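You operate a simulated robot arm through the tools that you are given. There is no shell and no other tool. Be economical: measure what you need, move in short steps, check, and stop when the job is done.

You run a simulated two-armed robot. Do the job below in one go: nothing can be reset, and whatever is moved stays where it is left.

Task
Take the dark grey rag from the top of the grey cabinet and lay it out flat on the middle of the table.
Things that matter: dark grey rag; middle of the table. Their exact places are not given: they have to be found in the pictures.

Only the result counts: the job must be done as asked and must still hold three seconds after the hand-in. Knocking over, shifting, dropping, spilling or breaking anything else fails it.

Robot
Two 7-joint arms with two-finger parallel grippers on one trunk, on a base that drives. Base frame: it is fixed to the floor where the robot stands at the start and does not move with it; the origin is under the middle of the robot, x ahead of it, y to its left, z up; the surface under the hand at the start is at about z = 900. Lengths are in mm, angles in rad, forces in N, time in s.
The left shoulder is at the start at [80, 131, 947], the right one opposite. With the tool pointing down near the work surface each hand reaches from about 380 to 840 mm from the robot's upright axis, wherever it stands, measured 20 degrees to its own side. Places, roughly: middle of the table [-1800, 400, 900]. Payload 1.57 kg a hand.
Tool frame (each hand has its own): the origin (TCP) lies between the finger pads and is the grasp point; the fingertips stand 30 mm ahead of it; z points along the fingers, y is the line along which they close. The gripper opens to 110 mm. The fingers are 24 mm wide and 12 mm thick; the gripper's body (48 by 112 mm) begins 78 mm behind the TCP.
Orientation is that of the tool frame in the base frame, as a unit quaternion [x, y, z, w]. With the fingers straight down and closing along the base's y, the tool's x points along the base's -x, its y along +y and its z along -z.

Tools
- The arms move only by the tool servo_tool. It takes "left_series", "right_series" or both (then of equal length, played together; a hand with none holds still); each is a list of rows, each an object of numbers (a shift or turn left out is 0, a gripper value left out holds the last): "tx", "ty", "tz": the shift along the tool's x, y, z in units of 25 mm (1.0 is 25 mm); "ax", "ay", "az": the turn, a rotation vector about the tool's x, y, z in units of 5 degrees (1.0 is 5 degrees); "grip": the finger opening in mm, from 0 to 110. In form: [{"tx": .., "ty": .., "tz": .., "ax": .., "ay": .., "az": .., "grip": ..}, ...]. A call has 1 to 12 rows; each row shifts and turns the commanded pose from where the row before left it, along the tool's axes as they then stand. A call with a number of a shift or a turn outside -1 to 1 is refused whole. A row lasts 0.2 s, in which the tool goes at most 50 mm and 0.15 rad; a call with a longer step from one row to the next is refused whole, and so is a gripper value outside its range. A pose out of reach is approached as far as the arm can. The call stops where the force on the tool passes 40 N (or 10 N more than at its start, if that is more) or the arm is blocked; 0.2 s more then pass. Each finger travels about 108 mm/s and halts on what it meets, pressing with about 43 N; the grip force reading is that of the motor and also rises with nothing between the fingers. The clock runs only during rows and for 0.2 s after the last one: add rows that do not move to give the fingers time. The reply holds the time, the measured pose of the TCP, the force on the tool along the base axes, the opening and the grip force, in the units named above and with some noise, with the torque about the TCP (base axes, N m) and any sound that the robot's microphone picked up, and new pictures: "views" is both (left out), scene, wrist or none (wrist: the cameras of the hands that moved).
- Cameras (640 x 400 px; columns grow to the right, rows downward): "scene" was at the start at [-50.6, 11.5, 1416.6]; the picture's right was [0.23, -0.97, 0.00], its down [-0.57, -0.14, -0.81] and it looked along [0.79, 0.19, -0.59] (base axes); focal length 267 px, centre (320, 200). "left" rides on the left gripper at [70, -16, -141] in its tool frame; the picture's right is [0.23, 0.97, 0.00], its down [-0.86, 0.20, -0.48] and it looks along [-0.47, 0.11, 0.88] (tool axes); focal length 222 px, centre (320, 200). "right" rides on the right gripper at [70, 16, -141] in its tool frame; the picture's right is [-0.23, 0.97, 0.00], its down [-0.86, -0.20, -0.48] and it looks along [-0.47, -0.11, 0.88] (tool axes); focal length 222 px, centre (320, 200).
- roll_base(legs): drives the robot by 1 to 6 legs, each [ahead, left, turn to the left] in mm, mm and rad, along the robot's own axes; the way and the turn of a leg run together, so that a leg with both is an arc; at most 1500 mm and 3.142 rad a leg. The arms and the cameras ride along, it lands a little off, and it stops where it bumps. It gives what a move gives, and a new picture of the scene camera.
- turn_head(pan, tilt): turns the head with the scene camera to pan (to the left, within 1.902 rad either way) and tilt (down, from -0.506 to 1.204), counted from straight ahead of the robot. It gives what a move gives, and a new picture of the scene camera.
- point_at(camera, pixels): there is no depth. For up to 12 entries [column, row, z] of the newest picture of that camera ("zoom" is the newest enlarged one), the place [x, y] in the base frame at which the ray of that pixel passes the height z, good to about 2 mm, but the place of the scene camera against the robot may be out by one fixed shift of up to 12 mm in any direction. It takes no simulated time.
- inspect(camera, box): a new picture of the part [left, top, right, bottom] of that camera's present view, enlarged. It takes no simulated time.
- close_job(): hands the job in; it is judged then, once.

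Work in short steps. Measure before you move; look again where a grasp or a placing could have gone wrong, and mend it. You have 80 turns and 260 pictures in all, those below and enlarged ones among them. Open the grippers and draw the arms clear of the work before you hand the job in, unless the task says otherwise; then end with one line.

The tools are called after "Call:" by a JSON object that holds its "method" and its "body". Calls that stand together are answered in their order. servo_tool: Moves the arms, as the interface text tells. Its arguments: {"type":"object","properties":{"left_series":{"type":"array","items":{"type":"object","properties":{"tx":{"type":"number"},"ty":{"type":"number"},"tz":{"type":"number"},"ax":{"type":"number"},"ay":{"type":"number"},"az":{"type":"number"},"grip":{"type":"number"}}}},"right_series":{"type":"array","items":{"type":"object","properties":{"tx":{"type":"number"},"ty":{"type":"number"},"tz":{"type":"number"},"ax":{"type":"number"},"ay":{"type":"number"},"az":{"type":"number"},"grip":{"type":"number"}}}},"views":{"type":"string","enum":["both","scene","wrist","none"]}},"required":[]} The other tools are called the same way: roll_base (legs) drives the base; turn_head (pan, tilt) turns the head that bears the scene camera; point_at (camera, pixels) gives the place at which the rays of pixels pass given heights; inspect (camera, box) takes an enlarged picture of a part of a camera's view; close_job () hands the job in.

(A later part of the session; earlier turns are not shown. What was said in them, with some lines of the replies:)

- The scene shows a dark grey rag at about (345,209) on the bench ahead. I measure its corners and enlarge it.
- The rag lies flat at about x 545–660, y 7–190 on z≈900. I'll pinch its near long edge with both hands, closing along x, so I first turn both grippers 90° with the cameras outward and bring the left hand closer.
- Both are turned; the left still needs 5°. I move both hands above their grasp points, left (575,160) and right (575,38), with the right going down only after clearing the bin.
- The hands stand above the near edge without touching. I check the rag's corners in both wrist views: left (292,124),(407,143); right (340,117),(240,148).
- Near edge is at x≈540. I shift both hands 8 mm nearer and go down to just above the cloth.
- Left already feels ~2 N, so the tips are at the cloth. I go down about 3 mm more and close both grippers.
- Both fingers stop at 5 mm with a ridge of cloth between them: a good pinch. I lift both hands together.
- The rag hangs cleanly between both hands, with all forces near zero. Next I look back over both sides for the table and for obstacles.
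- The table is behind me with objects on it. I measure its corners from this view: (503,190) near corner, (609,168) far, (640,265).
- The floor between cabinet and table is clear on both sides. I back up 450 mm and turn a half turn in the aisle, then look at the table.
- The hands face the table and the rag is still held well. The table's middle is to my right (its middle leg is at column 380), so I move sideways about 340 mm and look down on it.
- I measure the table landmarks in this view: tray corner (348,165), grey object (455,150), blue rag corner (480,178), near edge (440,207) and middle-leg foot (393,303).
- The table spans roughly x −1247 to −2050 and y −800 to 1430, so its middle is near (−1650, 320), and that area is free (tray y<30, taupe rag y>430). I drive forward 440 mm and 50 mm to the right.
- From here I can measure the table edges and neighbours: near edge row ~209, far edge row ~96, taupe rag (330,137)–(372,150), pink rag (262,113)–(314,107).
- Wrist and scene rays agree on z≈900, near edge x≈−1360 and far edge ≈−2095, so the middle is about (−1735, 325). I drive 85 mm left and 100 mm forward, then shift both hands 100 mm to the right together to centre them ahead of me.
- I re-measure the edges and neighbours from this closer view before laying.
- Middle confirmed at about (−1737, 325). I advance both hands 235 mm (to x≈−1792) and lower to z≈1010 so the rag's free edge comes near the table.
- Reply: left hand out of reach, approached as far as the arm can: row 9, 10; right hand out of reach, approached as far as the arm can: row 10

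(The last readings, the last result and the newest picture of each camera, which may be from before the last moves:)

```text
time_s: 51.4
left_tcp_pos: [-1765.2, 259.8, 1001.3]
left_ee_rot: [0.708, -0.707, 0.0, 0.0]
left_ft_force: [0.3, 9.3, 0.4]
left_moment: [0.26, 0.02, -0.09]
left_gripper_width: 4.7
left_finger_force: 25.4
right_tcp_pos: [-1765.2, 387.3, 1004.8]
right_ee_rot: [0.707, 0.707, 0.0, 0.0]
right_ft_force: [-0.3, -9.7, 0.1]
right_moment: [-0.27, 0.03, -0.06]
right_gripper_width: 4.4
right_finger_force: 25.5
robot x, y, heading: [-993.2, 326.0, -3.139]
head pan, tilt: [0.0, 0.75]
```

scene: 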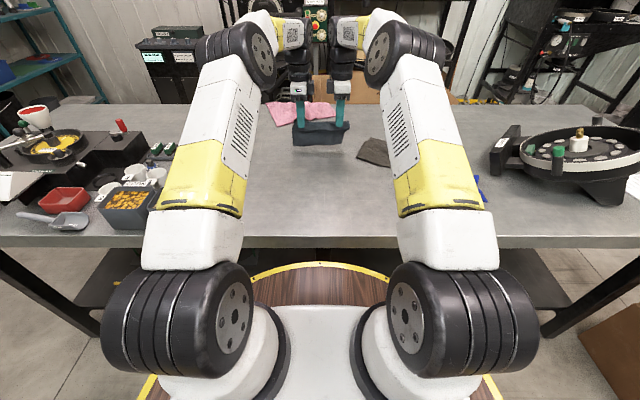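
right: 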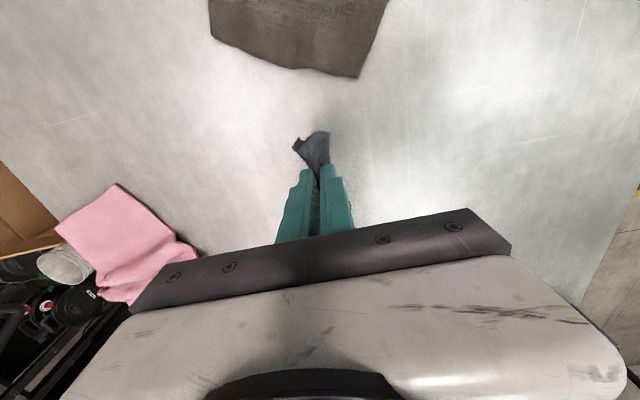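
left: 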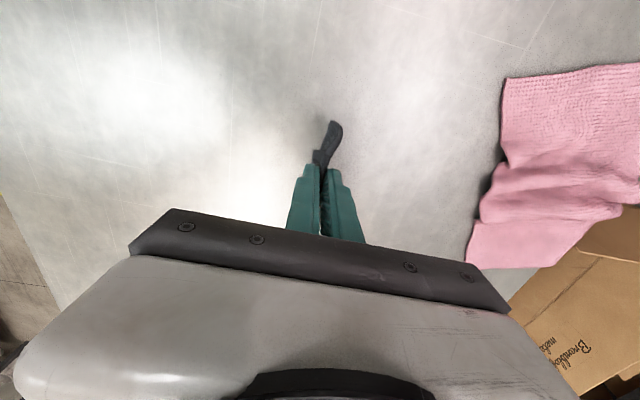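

Reach ends at x≈−1765, which is enough. The hands pull ~9 N apart, so I bring them slightly together and lower ~25 mm.

Call:
{"method": "servo_tool", "body": {"left_series": [{"tx": -0.08, "tz": 0.4}, {"tz": 0.4}, {"tz": 0.3}, {}], "right_series": [{"tx": -0.08, "tz": 0.4}, {"tz": 0.4}, {"tz": 0.4}, {}], "views": "wrist"}}

Call:
{"method": "inspect", "body": {"camera": "scene", "box": [240, 60, 400, 180]}}

```text
time_s: 52.4
left_tcp_pos: [-1767.1, 262.0, 973.6]
left_ee_rot: [0.708, -0.706, 0.0, -0.001]
left_ft_force: [0.4, 2.7, -0.1]
left_moment: [0.09, 0.0, -0.01]
left_gripper_width: 4.8
left_finger_force: 25.9
right_tcp_pos: [-1764.6, 387.2, 975.9]
right_ee_rot: [0.706, 0.708, 0.0, 0.0]
right_ft_force: [-0.8, -2.9, -0.2]
right_moment: [-0.11, -0.03, -0.08]
right_gripper_width: 4.4
right_finger_force: 25.2
robot x, y, heading: [-991.6, 326.2, -3.139]
head pan, tilt: [0.0, 0.75]
```

right: 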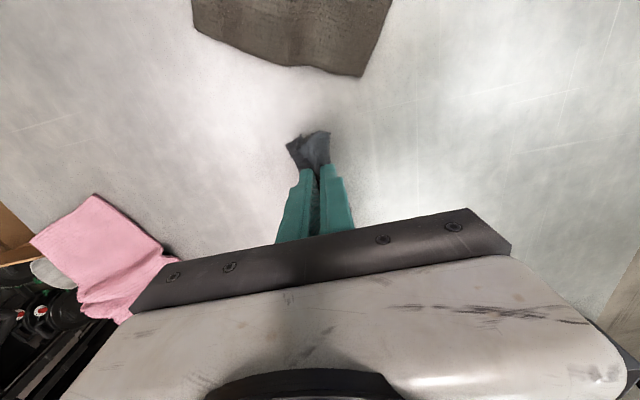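
left: 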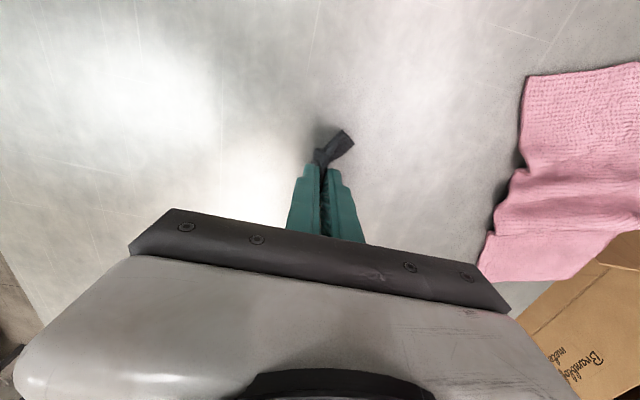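

```text
3.33 times, centred on (320, 120) of scene
```

zoom: 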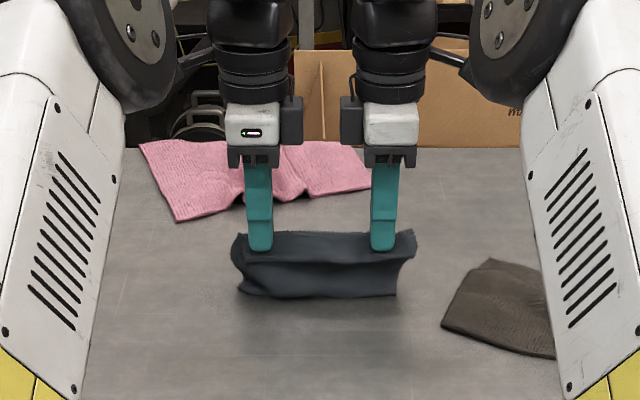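

The free edge has touched and bends away from me, as wanted. I now draw both hands back while lowering to lay the rag.

Call:
{"method": "servo_tool", "body": {"left_series": [{"ty": -0.35, "tz": 0.2}, {"ty": -0.35, "tz": 0.2}, {"ty": -0.35, "tz": 0.2}, {"ty": -0.35, "tz": 0.2}, {"ty": -0.35, "tz": 0.2}, {"ty": -0.35, "tz": 0.2}, {}], "right_series": [{"ty": 0.35, "tz": 0.2}, {"ty": 0.35, "tz": 0.2}, {"ty": 0.35, "tz": 0.2}, {"ty": 0.35, "tz": 0.2}, {"ty": 0.35, "tz": 0.2}, {"ty": 0.35, "tz": 0.25}, {}], "views": "wrist"}}

Call:
{"method": "inspect", "body": {"camera": "scene", "box": [240, 60, 400, 180]}}

```text
time_s: 54.0
left_tcp_pos: [-1714.3, 262.2, 944.3]
left_ee_rot: [0.708, -0.706, 0.0, 0.0]
left_ft_force: [-0.3, 1.8, -0.8]
left_moment: [0.02, 0.06, -0.08]
left_gripper_width: 4.8
left_finger_force: 25.5
right_tcp_pos: [-1711.9, 386.8, 944.1]
right_ee_rot: [0.707, 0.707, 0.0, 0.0]
right_ft_force: [0.3, -2.8, 0.5]
right_moment: [-0.05, 0.05, -0.07]
right_gripper_width: 4.2
right_finger_force: 25.3
robot x, y, heading: [-993.3, 320.6, -3.14]
head pan, tilt: [0.0, 0.75]
```

right: 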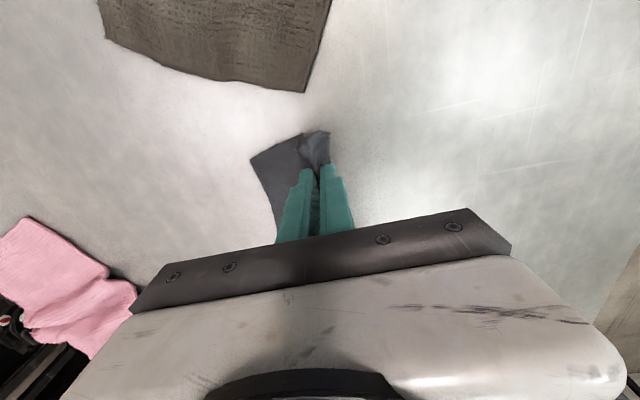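
left: 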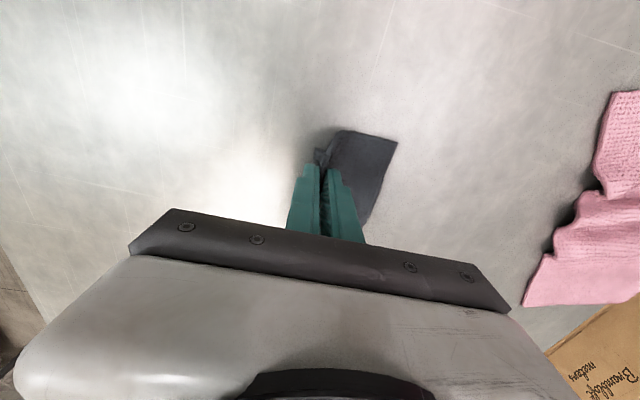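

```text
3.33 times, centred on (320, 120) of scene
```

zoom: 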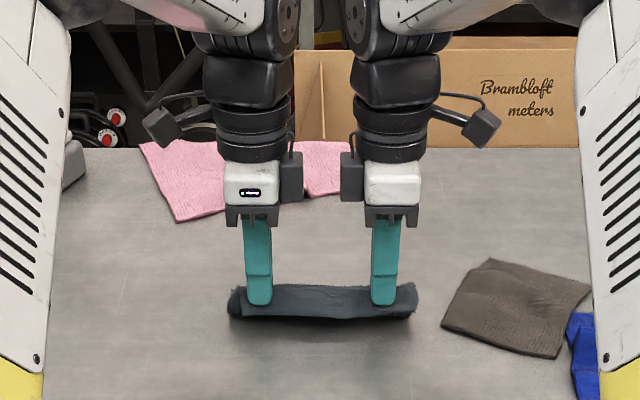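

The far part lies flat. I draw back a little more while lowering to the table, then open slowly so the fingers spread the ridge out.

Call:
{"method": "servo_tool", "body": {"left_series": [{"ty": -0.3, "tz": 0.15}, {"ty": -0.3, "tz": 0.15}, {"tz": 0.1}, {}, {"grip": 12}, {"grip": 20}, {"grip": 28}, {"grip": 36}, {"grip": 44}, {}], "right_series": [{"ty": 0.3, "tz": 0.15}, {"ty": 0.3, "tz": 0.15}, {"tz": 0.1}, {}, {"grip": 12}, {"grip": 20}, {"grip": 28}, {"grip": 36}, {"grip": 44}, {}], "views": "wrist"}}

Call:
{"method": "inspect", "body": {"camera": "scene", "box": [240, 60, 400, 180]}}

```text
time_s: 56.2
left_tcp_pos: [-1698.6, 262.3, 934.5]
left_ee_rot: [0.708, -0.706, -0.001, 0.0]
left_ft_force: [0.5, -0.4, 0.3]
left_moment: [0.0, -0.02, -0.01]
left_gripper_width: 43.8
left_finger_force: 0.1
right_tcp_pos: [-1697.4, 386.4, 934.7]
right_ee_rot: [0.706, 0.708, 0.0, 0.001]
right_ft_force: [0.7, 0.2, -1.0]
right_moment: [0.0, 0.01, 0.01]
right_gripper_width: 44.0
right_finger_force: 0.0
robot x, y, heading: [-989.1, 324.1, -3.139]
head pan, tilt: [0.0, 0.75]
```

right: 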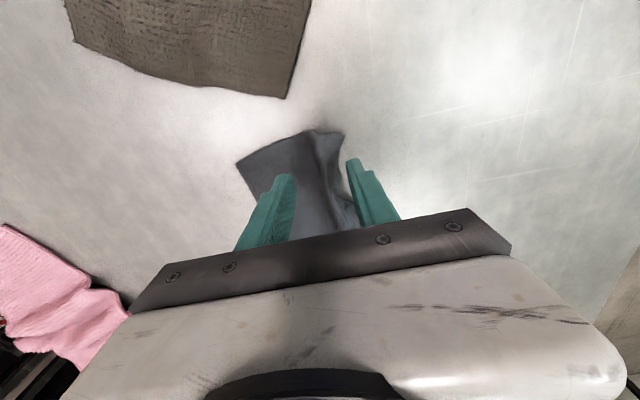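
left: 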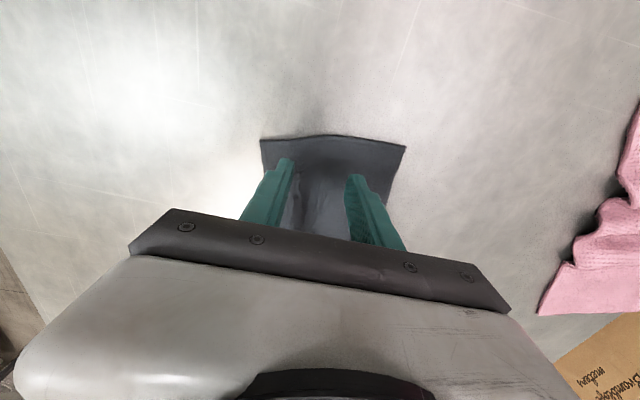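

```text
3.33 times, centred on (320, 120) of scene
```

zoom: 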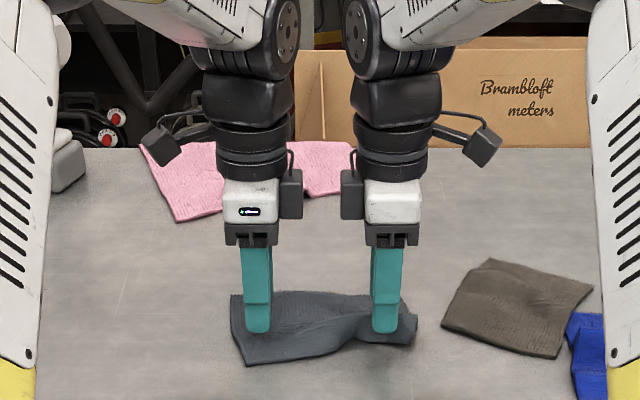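

The left part opened out, but the right near corner is still folded. I lift both hands straight up to look.

Call:
{"method": "servo_tool", "body": {"left_series": [{"tz": -0.6}, {"tz": -1}, {"tz": -1}, {"tz": -1}, {"tz": -1}, {}], "right_series": [{"tz": -0.6}, {"tz": -1}, {"tz": -1}, {"tz": -1}, {"tz": -1}, {}], "views": "wrist"}}

Call:
{"method": "inspect", "body": {"camera": "scene", "box": [240, 80, 400, 180]}}

Call:
{"method": "inspect", "body": {"camera": "right", "box": [200, 100, 420, 240]}}

```text
time_s: 57.6
left_tcp_pos: [-1697.8, 262.9, 1050.0]
left_ee_rot: [0.708, -0.707, 0.0, 0.0]
left_ft_force: [0.3, 0.5, -0.5]
left_moment: [0.0, -0.02, 0.0]
left_gripper_width: 44.0
left_finger_force: 0.1
right_tcp_pos: [-1697.0, 386.2, 1049.4]
right_ee_rot: [0.706, 0.708, 0.0, 0.001]
right_ft_force: [0.2, 0.3, -0.4]
right_moment: [-0.02, -0.01, 0.01]
right_gripper_width: 43.9
right_finger_force: 0.1
robot x, y, heading: [-990.5, 323.4, -3.139]
head pan, tilt: [0.0, 0.75]
```

right: 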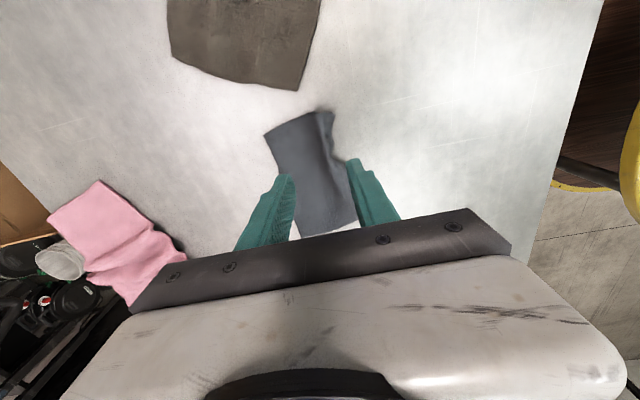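
left: 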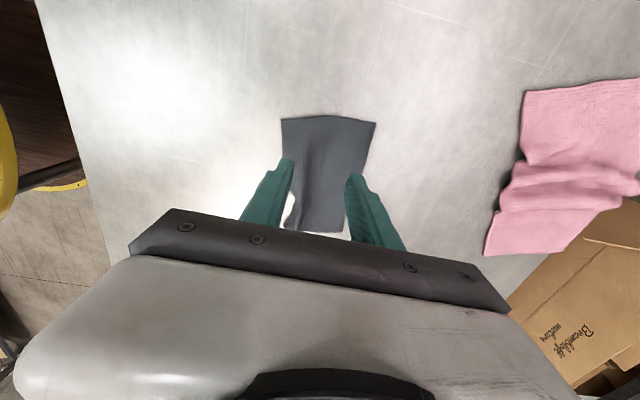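

```text
4.00 times, centred on (320, 130) of scene
```

zoom: 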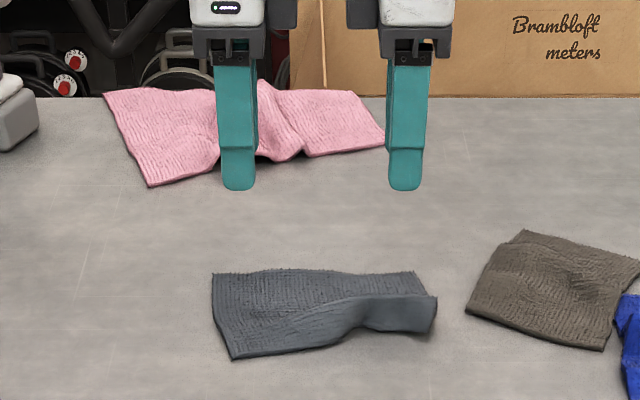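

```text
2.86 times, centred on (310, 170) of right
```

zoom: 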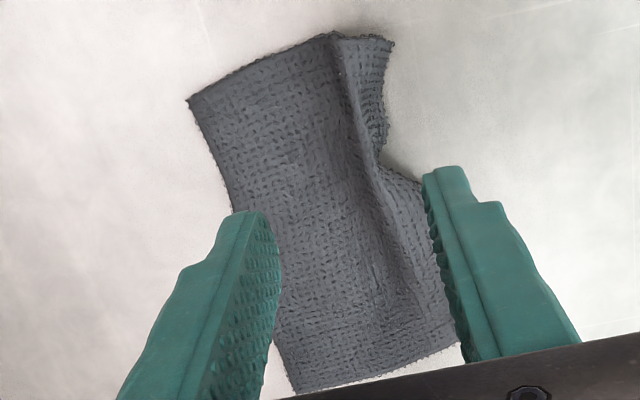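

A ridge along y remains on the right half with the near flap tucked toward it. I measure the ridge and flap in the right view: corner (335,115), flap edge (334,145), ridge (317,121)/(329,163), far corner (264,135).

Call:
{"method": "point_at", "body": {"camera": "right", "pixels": [[335, 115, 905], [334, 145, 905], [347, 165, 903], [317, 121, 918], [327, 145, 918], [331, 163, 914], [264, 135, 902], [300, 237, 902]]}}

Call:
{"method": "point_at", "body": {"camera": "left", "pixels": [[282, 118, 902], [376, 122, 902], [340, 233, 902], [285, 228, 905], [318, 175, 905]]}}

Call:
{"method": "point_at", "body": {"camera": "scene", "pixels": [[293, 148, 902], [298, 170, 902], [344, 148, 902], [348, 163, 905], [357, 158, 902], [330, 165, 902]]}}

```text
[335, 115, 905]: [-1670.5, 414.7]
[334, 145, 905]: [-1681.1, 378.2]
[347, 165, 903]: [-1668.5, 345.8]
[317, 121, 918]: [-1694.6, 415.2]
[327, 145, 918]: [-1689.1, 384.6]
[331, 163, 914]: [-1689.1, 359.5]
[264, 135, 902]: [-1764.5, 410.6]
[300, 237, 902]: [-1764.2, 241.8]
```

```text
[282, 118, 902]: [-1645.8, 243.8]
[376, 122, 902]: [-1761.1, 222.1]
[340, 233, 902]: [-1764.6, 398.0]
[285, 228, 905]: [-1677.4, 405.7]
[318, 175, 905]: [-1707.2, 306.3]
```

```text
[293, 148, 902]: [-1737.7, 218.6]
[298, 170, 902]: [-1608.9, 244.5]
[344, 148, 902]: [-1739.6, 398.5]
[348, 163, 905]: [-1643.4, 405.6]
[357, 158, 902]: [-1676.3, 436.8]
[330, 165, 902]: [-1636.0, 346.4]
```

The ridge is at x≈−1692 and the flap reaches to about −1672. With the right hand I straddle the ridge at 22 mm opening, press lightly and spread the fingers.

Call:
{"method": "servo_tool", "body": {"right_series": [{"ty": 0.2, "grip": 22}, {"tz": 0.9}, {"tz": 0.9}, {"tz": 0.9}, {"tz": 0.9}, {"tz": 0.85}, {"tz": 0.2}, {}], "views": "wrist"}}

Call:
{"method": "inspect", "body": {"camera": "scene", "box": [240, 80, 400, 180]}}

```text
time_s: 59.4
left_tcp_pos: [-1697.1, 262.2, 1049.6]
left_ee_rot: [0.708, -0.706, -0.001, 0.0]
left_ft_force: [0.2, -0.6, -0.9]
left_moment: [0.0, -0.04, -0.03]
left_gripper_width: 44.0
left_finger_force: 0.1
right_tcp_pos: [-1692.1, 386.2, 933.3]
right_ee_rot: [0.707, 0.707, 0.0, 0.0]
right_ft_force: [0.7, 0.5, 0.2]
right_moment: [0.03, 0.02, 0.02]
right_gripper_width: 21.8
right_finger_force: 0.1
robot x, y, heading: [-993.7, 325.6, -3.137]
head pan, tilt: [0.0, 0.75]
```

right: 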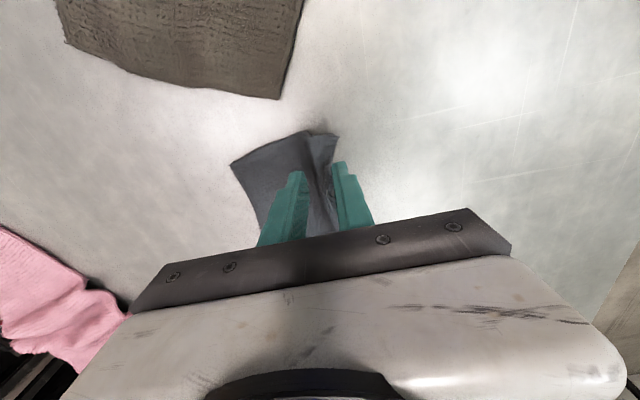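

```text
4.00 times, centred on (320, 130) of scene
```

zoom: 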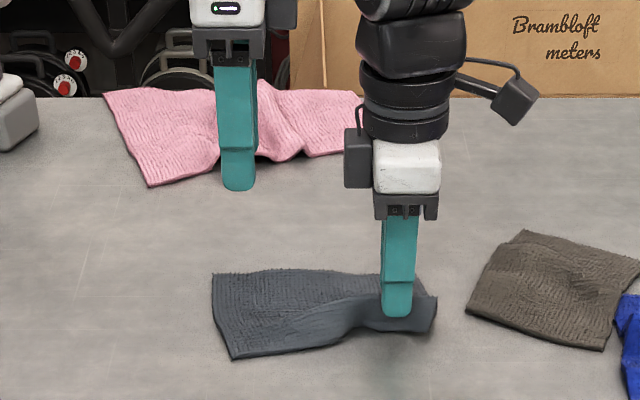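

The near finger seems to stand on the flap, with little force yet. I press a few mm further and spread.

Call:
{"method": "servo_tool", "body": {"right_series": [{"tz": 0.15}, {}, {"grip": 30}, {"grip": 40}, {"grip": 50}, {"grip": 60}, {}], "views": "wrist"}}

Call:
{"method": "inspect", "body": {"camera": "scene", "box": [240, 80, 400, 180]}}

```text
time_s: 61.0
left_tcp_pos: [-1698.8, 262.2, 1048.9]
left_ee_rot: [0.707, -0.707, -0.001, 0.0]
left_ft_force: [0.3, 0.5, 0.3]
left_moment: [0.01, -0.03, 0.0]
left_gripper_width: 44.0
left_finger_force: 0.1
right_tcp_pos: [-1691.9, 385.6, 929.4]
right_ee_rot: [0.706, 0.708, -0.001, -0.001]
right_ft_force: [0.3, -0.1, -0.1]
right_moment: [0.03, 0.01, -0.03]
right_gripper_width: 59.9
right_finger_force: 0.0
robot x, y, heading: [-989.9, 325.7, -3.143]
head pan, tilt: [0.0, 0.75]
```

right: 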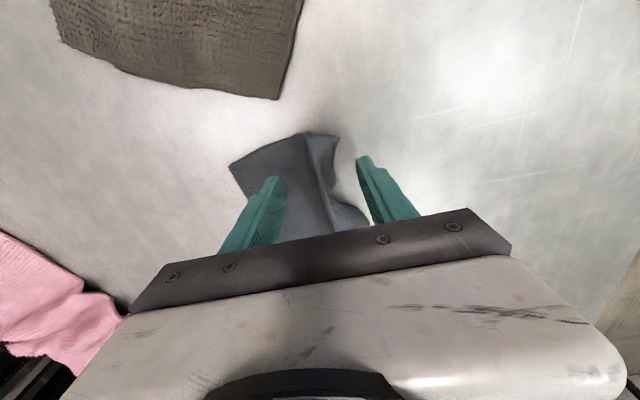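

```text
4.00 times, centred on (320, 130) of scene
```

zoom: 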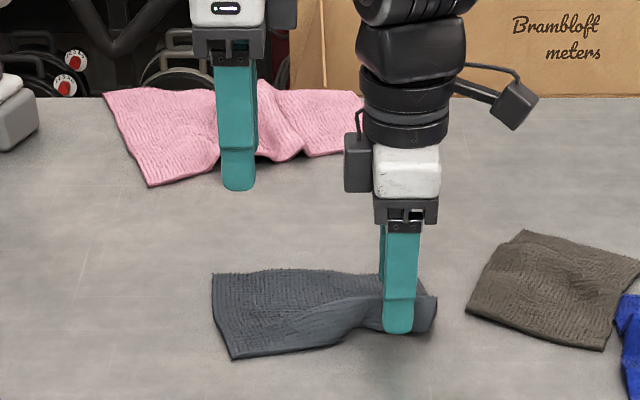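

No contact at tip z≈899, so this table is a bit lower. I feel for the surface with small steps here.

Call:
{"method": "servo_tool", "body": {"right_series": [{"tz": 0.12}, {"tz": 0.12}, {"tz": 0.12}, {}], "views": "none"}}

```text
time_s: 62.0
left_tcp_pos: [-1698.3, 262.7, 1048.3]
left_ee_rot: [0.707, -0.707, 0.0, 0.001]
left_ft_force: [0.5, -0.3, -0.1]
left_moment: [0.05, -0.01, 0.02]
left_gripper_width: 44.2
left_finger_force: 0.0
right_tcp_pos: [-1691.3, 384.5, 919.5]
right_ee_rot: [0.706, 0.708, 0.0, 0.001]
right_ft_force: [-0.4, 0.4, 0.0]
right_moment: [0.0, 0.02, 0.0]
right_gripper_width: 60.0
right_finger_force: 0.0
robot x, y, heading: [-989.9, 323.0, -3.138]
head pan, tilt: [0.0, 0.75]
```

Still free at tip 889; I keep feeling downward.

Call:
{"method": "servo_tool", "body": {"right_series": [{"tz": 0.12}, {"tz": 0.12}, {"tz": 0.12}, {"tz": 0.12}, {}], "views": "wrist"}}

```text
time_s: 63.2
left_tcp_pos: [-1697.1, 262.3, 1050.2]
left_ee_rot: [0.708, -0.707, 0.0, -0.001]
left_ft_force: [0.1, -0.2, 1.0]
left_moment: [0.0, 0.02, -0.01]
left_gripper_width: 43.7
left_finger_force: 0.0
right_tcp_pos: [-1693.0, 386.2, 911.7]
right_ee_rot: [0.707, 0.708, -0.002, -0.003]
right_ft_force: [2.6, 3.4, 38.9]
right_moment: [0.08, 1.27, -0.04]
right_gripper_width: 57.9
right_finger_force: 0.1
robot x, y, heading: [-990.1, 324.7, -3.138]
head pan, tilt: [0.0, 0.75]
```

right: 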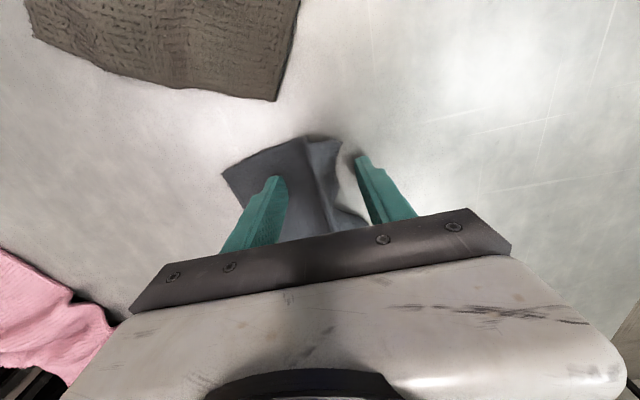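

The table surface is at z≈883. I lift, bring the opening back to 22 mm and look again with the right height.

Call:
{"method": "servo_tool", "body": {"right_series": [{"tz": -0.5}, {"tz": -1}, {"tz": -1}, {"tz": -1}, {"tz": -1, "grip": 24}, {}], "views": "wrist"}}

Call:
{"method": "inspect", "body": {"camera": "right", "box": [200, 100, 420, 240]}}

Call:
{"method": "inspect", "body": {"camera": "scene", "box": [240, 80, 400, 180]}}

```text
time_s: 64.6
left_tcp_pos: [-1698.6, 262.6, 1049.3]
left_ee_rot: [0.708, -0.706, 0.0, 0.0]
left_ft_force: [1.0, -0.1, -0.3]
left_moment: [-0.02, -0.01, 0.01]
left_gripper_width: 44.0
left_finger_force: 0.1
right_tcp_pos: [-1692.7, 386.6, 1021.7]
right_ee_rot: [0.706, 0.708, 0.001, -0.001]
right_ft_force: [0.1, -0.7, 0.1]
right_moment: [0.02, 0.0, 0.02]
right_gripper_width: 23.9
right_finger_force: 0.0
robot x, y, heading: [-991.0, 323.4, -3.138]
head pan, tilt: [0.0, 0.75]
```

right: 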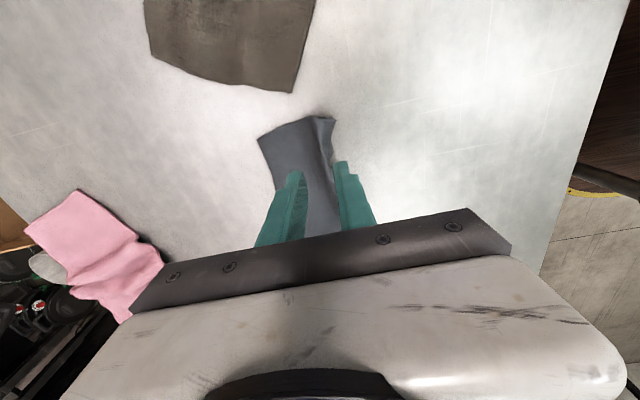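

```text
2.86 times, centred on (310, 170) of right
```

zoom: 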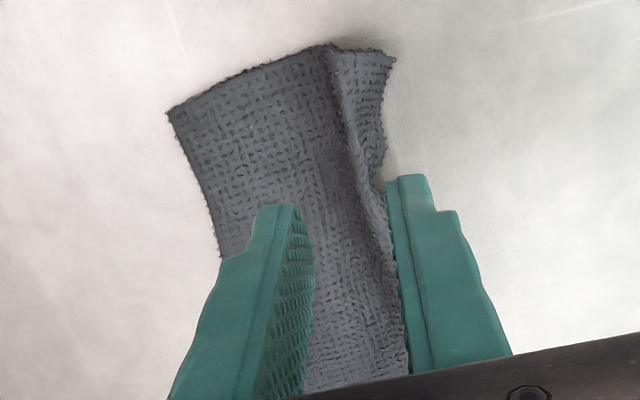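

```text
4.00 times, centred on (320, 130) of scene
```

zoom: 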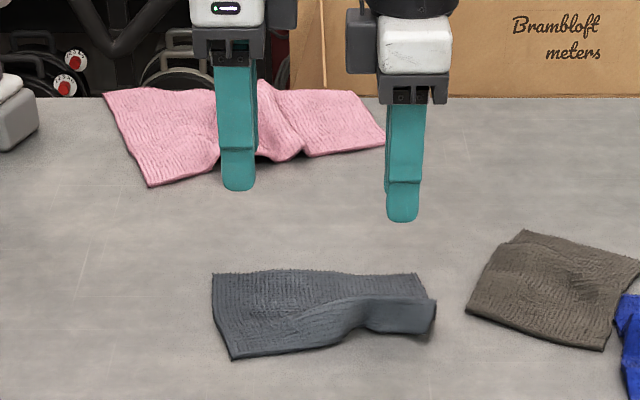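

I measure the rag, table edges and neighbours again at z=885.

Call:
{"method": "point_at", "body": {"camera": "right", "pixels": [[336, 121, 888], [331, 147, 888], [318, 117, 902], [324, 145, 902], [330, 165, 900], [258, 138, 885], [292, 93, 884], [573, 220, 883]]}}

Call:
{"method": "point_at", "body": {"camera": "left", "pixels": [[282, 118, 885], [376, 122, 885], [484, 254, 885], [505, 297, 883], [83, 180, 883]]}}

Call:
{"method": "point_at", "body": {"camera": "scene", "pixels": [[320, 236, 883], [260, 104, 883], [293, 148, 885], [298, 170, 885], [344, 148, 885], [357, 158, 883], [0, 236, 883], [640, 236, 883]]}}

```text
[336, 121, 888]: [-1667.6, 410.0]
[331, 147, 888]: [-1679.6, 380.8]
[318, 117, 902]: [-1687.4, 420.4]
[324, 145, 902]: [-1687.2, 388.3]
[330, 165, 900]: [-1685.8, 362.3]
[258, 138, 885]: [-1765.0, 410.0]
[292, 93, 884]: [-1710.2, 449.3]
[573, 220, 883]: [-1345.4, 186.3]
```

```text
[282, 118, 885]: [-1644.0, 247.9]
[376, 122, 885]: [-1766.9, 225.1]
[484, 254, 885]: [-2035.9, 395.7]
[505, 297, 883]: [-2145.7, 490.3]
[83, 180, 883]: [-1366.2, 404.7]
```

```text
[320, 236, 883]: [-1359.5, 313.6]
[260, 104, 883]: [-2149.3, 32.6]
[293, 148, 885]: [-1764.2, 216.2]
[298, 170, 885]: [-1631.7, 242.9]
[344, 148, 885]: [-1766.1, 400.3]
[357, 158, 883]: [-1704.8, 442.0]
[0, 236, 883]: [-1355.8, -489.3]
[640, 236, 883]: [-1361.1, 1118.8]
```

All views now agree at z≈885; the table's middle is about x −1754 and the rag is centred near −1705, y 318. I straddle the ridge at x≈−1686, y≈395 with 16 mm opening, press, then spread.

Call:
{"method": "servo_tool", "body": {"right_series": [{"ty": 0.27, "tx": 0.35, "grip": 16}, {"tz": 0.9}, {"tz": 0.9}, {"tz": 0.9}, {"tz": 0.9}, {"tz": 0.5}, {"tz": 0.15}, {"tz": 0.1}, {}], "views": "wrist"}}

Call:
{"method": "inspect", "body": {"camera": "scene", "box": [240, 80, 400, 180]}}

```text
time_s: 66.6
left_tcp_pos: [-1697.4, 262.1, 1049.8]
left_ee_rot: [0.708, -0.706, 0.0, 0.0]
left_ft_force: [-1.0, 0.5, -0.2]
left_moment: [-0.01, -0.01, -0.03]
left_gripper_width: 43.8
left_finger_force: 0.0
right_tcp_pos: [-1685.4, 394.7, 913.4]
right_ee_rot: [0.706, 0.708, 0.0, 0.0]
right_ft_force: [2.8, 2.0, 14.6]
right_moment: [0.05, 0.01, -0.02]
right_gripper_width: 15.4
right_finger_force: 0.1
robot x, y, heading: [-988.9, 320.7, -3.141]
head pan, tilt: [0.0, 0.75]
```

right: 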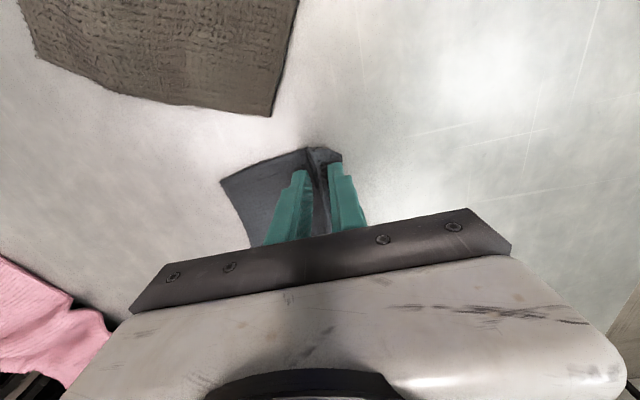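

```text
4.00 times, centred on (320, 130) of scene
```

zoom: 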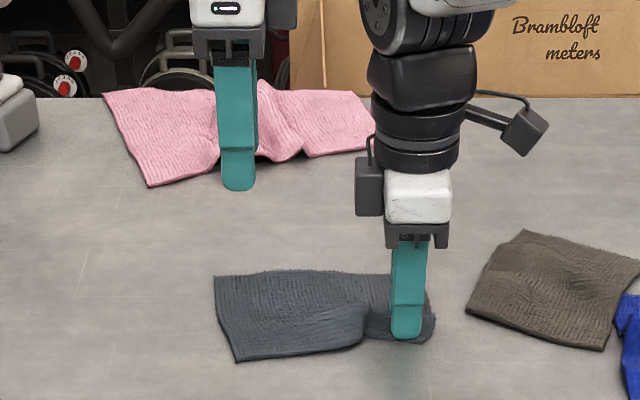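

Both fingers press with ~15 N on either side of the ridge. Now I spread them slowly.

Call:
{"method": "servo_tool", "body": {"right_series": [{"grip": 22}, {"grip": 28}, {"grip": 34}, {"grip": 40}, {"grip": 46}, {"grip": 52}, {"grip": 58}, {}, {"tz": -0.6}, {"tz": -1}, {"tz": -1}, {"tz": -1}], "views": "wrist"}}

Call:
{"method": "inspect", "body": {"camera": "scene", "box": [240, 80, 400, 180]}}

Call:
{"method": "inspect", "body": {"camera": "right", "box": [200, 100, 420, 240]}}

```text
time_s: 69.2
left_tcp_pos: [-1699.8, 261.3, 1049.1]
left_ee_rot: [0.708, -0.707, 0.0, 0.0]
left_ft_force: [-0.2, 0.6, -0.3]
left_moment: [0.01, -0.02, 0.0]
left_gripper_width: 44.2
left_finger_force: 0.1
right_tcp_pos: [-1685.7, 392.4, 1001.4]
right_ee_rot: [0.706, 0.708, 0.0, -0.001]
right_ft_force: [-0.4, 0.4, 0.6]
right_moment: [-0.02, -0.02, -0.04]
right_gripper_width: 58.2
right_finger_force: 0.1
robot x, y, heading: [-989.7, 325.9, -3.138]
head pan, tilt: [0.0, 0.75]
```

right: 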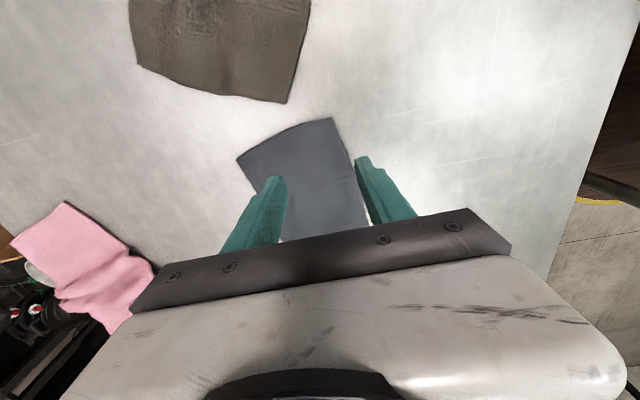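

```text
4.00 times, centred on (320, 130) of scene
```

zoom: 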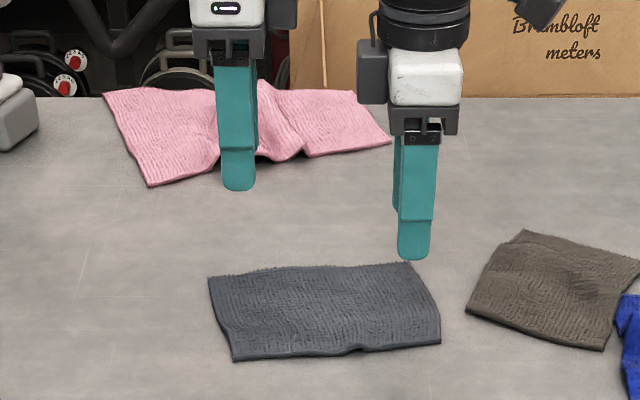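

```text
2.86 times, centred on (310, 170) of right
```

zoom: 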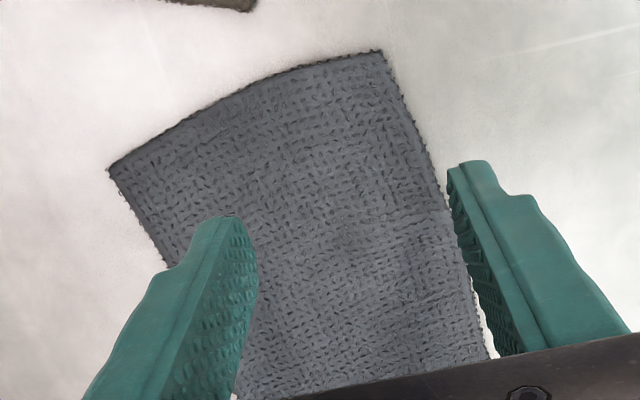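

The rag is now flat at about x −1765…−1645. It sits ~45 mm short of the table's middle, so I press it gently with four open fingertips and slide it away flat; first I go down onto it.

Call:
{"method": "servo_tool", "body": {"left_series": [{"ty": 0.33, "grip": 70}, {"tz": 0.9}, {"tz": 0.9}, {"tz": 0.9}, {"tz": 0.9}, {"tz": 0.9}, {"tz": 0.6}, {}, {"tz": 0.3}, {"tz": 0.06}, {}], "right_series": [{"ty": -0.9, "grip": 70}, {}, {}, {"tz": 0.9}, {"tz": 0.9}, {"tz": 0.9}, {"tz": 0.5}, {}, {"tz": 0.3}, {"tz": 0.06}, {}], "views": "wrist"}}

```text
time_s: 71.6
left_tcp_pos: [-1706.9, 262.6, 912.9]
left_ee_rot: [0.708, -0.706, 0.0, 0.001]
left_ft_force: [1.2, 0.1, 7.6]
left_moment: [-0.01, -0.03, 0.0]
left_gripper_width: 69.8
left_finger_force: 0.1
right_tcp_pos: [-1709.0, 394.4, 914.2]
right_ee_rot: [0.706, 0.708, -0.001, 0.0]
right_ft_force: [-0.2, -1.1, 4.4]
right_moment: [-0.04, 0.03, -0.02]
right_gripper_width: 70.1
right_finger_force: 0.0
robot x, y, heading: [-988.1, 325.0, -3.138]
head pan, tilt: [0.0, 0.75]
```

right: 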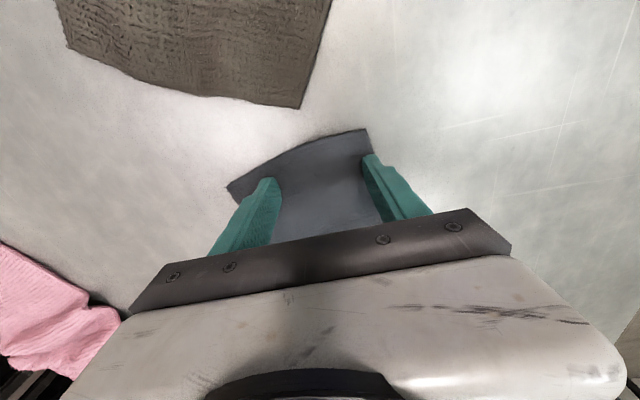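
left: 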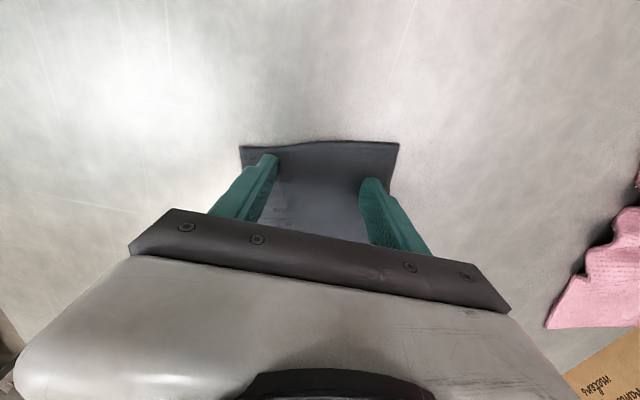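

Both press lightly with all pads on the rag. I press ~1.5 mm more and slide 45 mm away in small steps.

Call:
{"method": "servo_tool", "body": {"left_series": [{"tz": 0.04}, {"ty": 0.3}, {"ty": 0.3}, {"ty": 0.3}, {"ty": 0.3}, {"ty": 0.3}, {"ty": 0.3}, {}], "right_series": [{"tz": 0.09}, {"ty": -0.3}, {"ty": -0.3}, {"ty": -0.3}, {"ty": -0.3}, {"ty": -0.3}, {"ty": -0.3}, {}], "views": "wrist"}}

Call:
{"method": "inspect", "body": {"camera": "scene", "box": [240, 80, 400, 180]}}

```text
time_s: 73.4
left_tcp_pos: [-1749.8, 261.8, 912.7]
left_ee_rot: [0.708, -0.706, -0.001, 0.0]
left_ft_force: [2.2, 0.6, 15.6]
left_moment: [0.03, -0.04, 0.01]
left_gripper_width: 69.8
left_finger_force: 0.1
right_tcp_pos: [-1752.3, 394.2, 913.2]
right_ee_rot: [0.706, 0.708, -0.001, 0.0]
right_ft_force: [5.4, -0.8, 28.1]
right_moment: [-0.07, -0.11, 0.01]
right_gripper_width: 70.0
right_finger_force: 0.1
robot x, y, heading: [-990.6, 324.2, -3.14]
head pan, tilt: [0.0, 0.75]
```

right: 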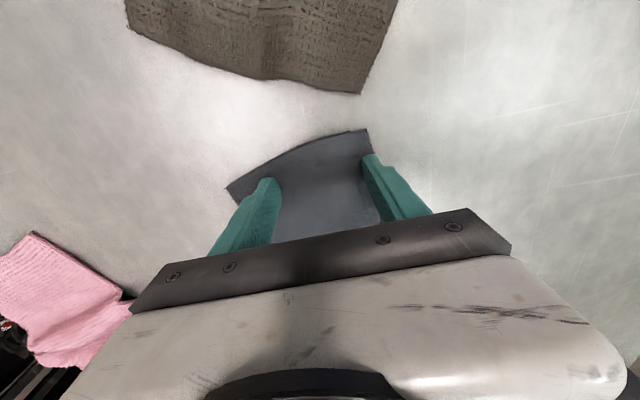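
left: 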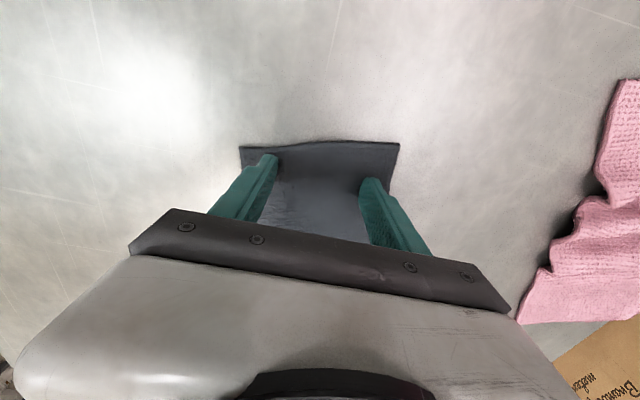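

```text
4.00 times, centred on (320, 130) of scene
```

zoom: 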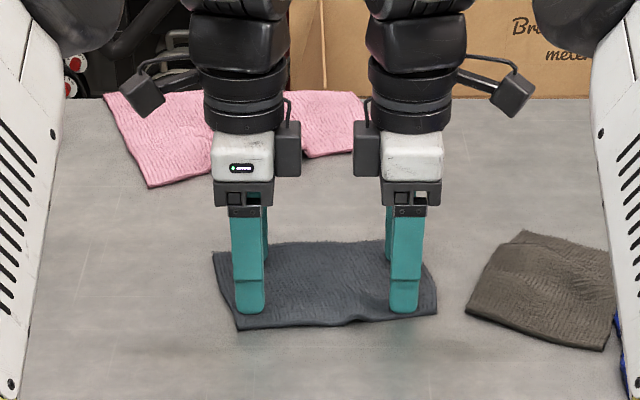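

The rag slid along flat. I lift straight up, then draw both hands back clear of it.

Call:
{"method": "servo_tool", "body": {"left_series": [{"tz": -0.3}, {"tz": -0.8}, {"tz": -1}, {"tz": -1}, {"tz": -1}, {"tz": -1}, {"tz": -1}, {"tz": -1}, {"tz": -1}, {}], "right_series": [{"tz": -0.3}, {"tz": -0.8}, {"tz": -1}, {"tz": -1}, {"tz": -1}, {"tz": -1}, {"tz": -1}, {"tz": -1}, {"tz": -1}, {}], "views": "none"}}

Call:
{"method": "servo_tool", "body": {"left_series": [{"ty": -1}, {"ty": -1}, {"ty": -1}, {"ty": -1}, {"ty": -1}, {"ty": -1}, {"ty": -1}, {"ty": -1}, {}], "right_series": [{"ty": 1}, {"ty": 1}, {"ty": 1}, {"ty": 1}, {"ty": 1}, {"ty": 1}, {"ty": 1}, {"ty": 1}, {}]}}

Call:
{"method": "inspect", "body": {"camera": "scene", "box": [240, 80, 400, 180]}}

```text
time_s: 75.6
left_tcp_pos: [-1751.9, 262.1, 1112.7]
left_ee_rot: [0.708, -0.706, 0.001, 0.0]
left_ft_force: [-0.3, -0.8, -0.6]
left_moment: [0.01, 0.0, -0.02]
left_gripper_width: 70.0
left_finger_force: 0.1
right_tcp_pos: [-1753.3, 394.9, 1113.3]
right_ee_rot: [0.706, 0.709, 0.001, 0.0]
right_ft_force: [0.2, 0.1, -0.2]
right_moment: [0.02, 0.01, -0.01]
right_gripper_width: 69.9
right_finger_force: 0.1
robot x, y, heading: [-989.3, 325.8, -3.138]
head pan, tilt: [0.0, 0.75]
```

```text
time_s: 77.6
left_tcp_pos: [-1550.9, 262.6, 1114.7]
left_ee_rot: [0.709, -0.706, 0.0, 0.0]
left_ft_force: [0.3, -1.0, -0.2]
left_moment: [0.03, -0.02, 0.02]
left_gripper_width: 69.9
left_finger_force: 0.1
right_tcp_pos: [-1553.7, 395.8, 1112.4]
right_ee_rot: [0.707, 0.707, 0.0, 0.0]
right_ft_force: [0.2, 0.2, -0.7]
right_moment: [-0.04, 0.02, 0.01]
right_gripper_width: 70.1
right_finger_force: 0.1
robot x, y, heading: [-994.2, 328.2, -3.135]
head pan, tilt: [0.0, 0.75]
```

scene: 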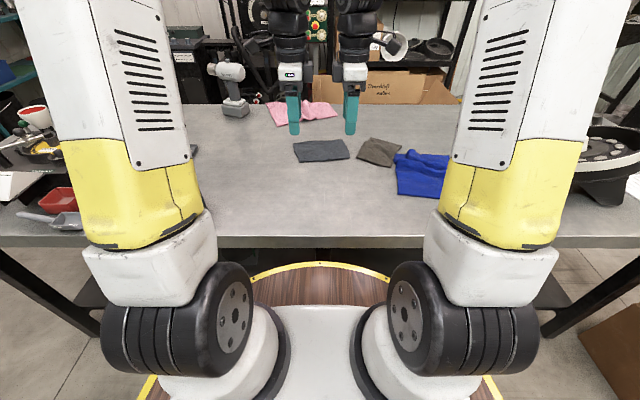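
right: 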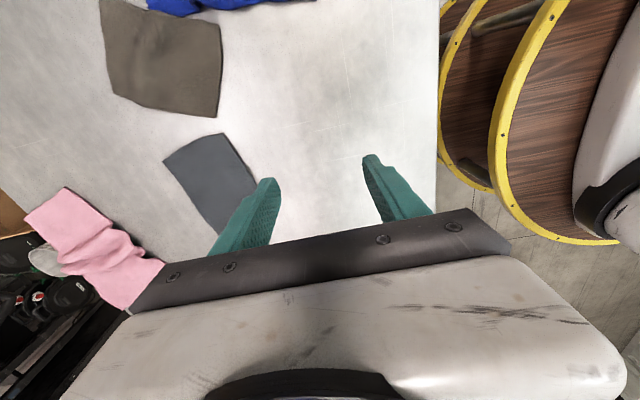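
left: 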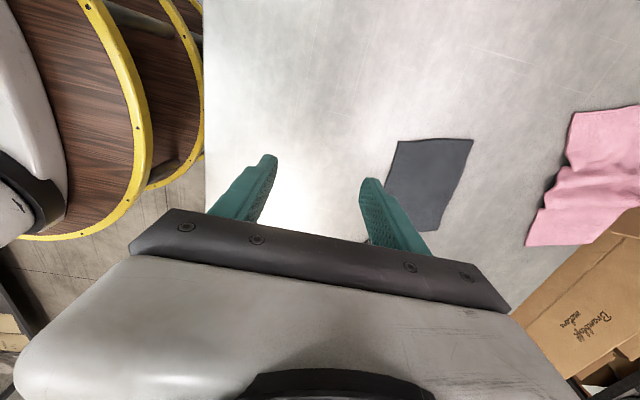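

```text
4.00 times, centred on (320, 130) of scene
```

zoom: 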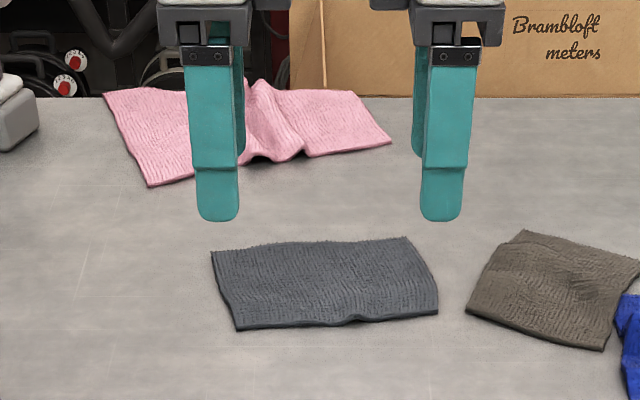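

The rag lies flat at the table's middle (about x −1750, y 320). Nothing else was touched, and the grippers are open and clear, so I hand the job in.

Call:
{"method": "close_job", "body": {}}

```text
The job is handed in.
```

The dark grey rag is off the cabinet and lies flat at about the middle of the table, with a tiny bump at its near edge; I touched nothing else, and both grippers are open and clear.
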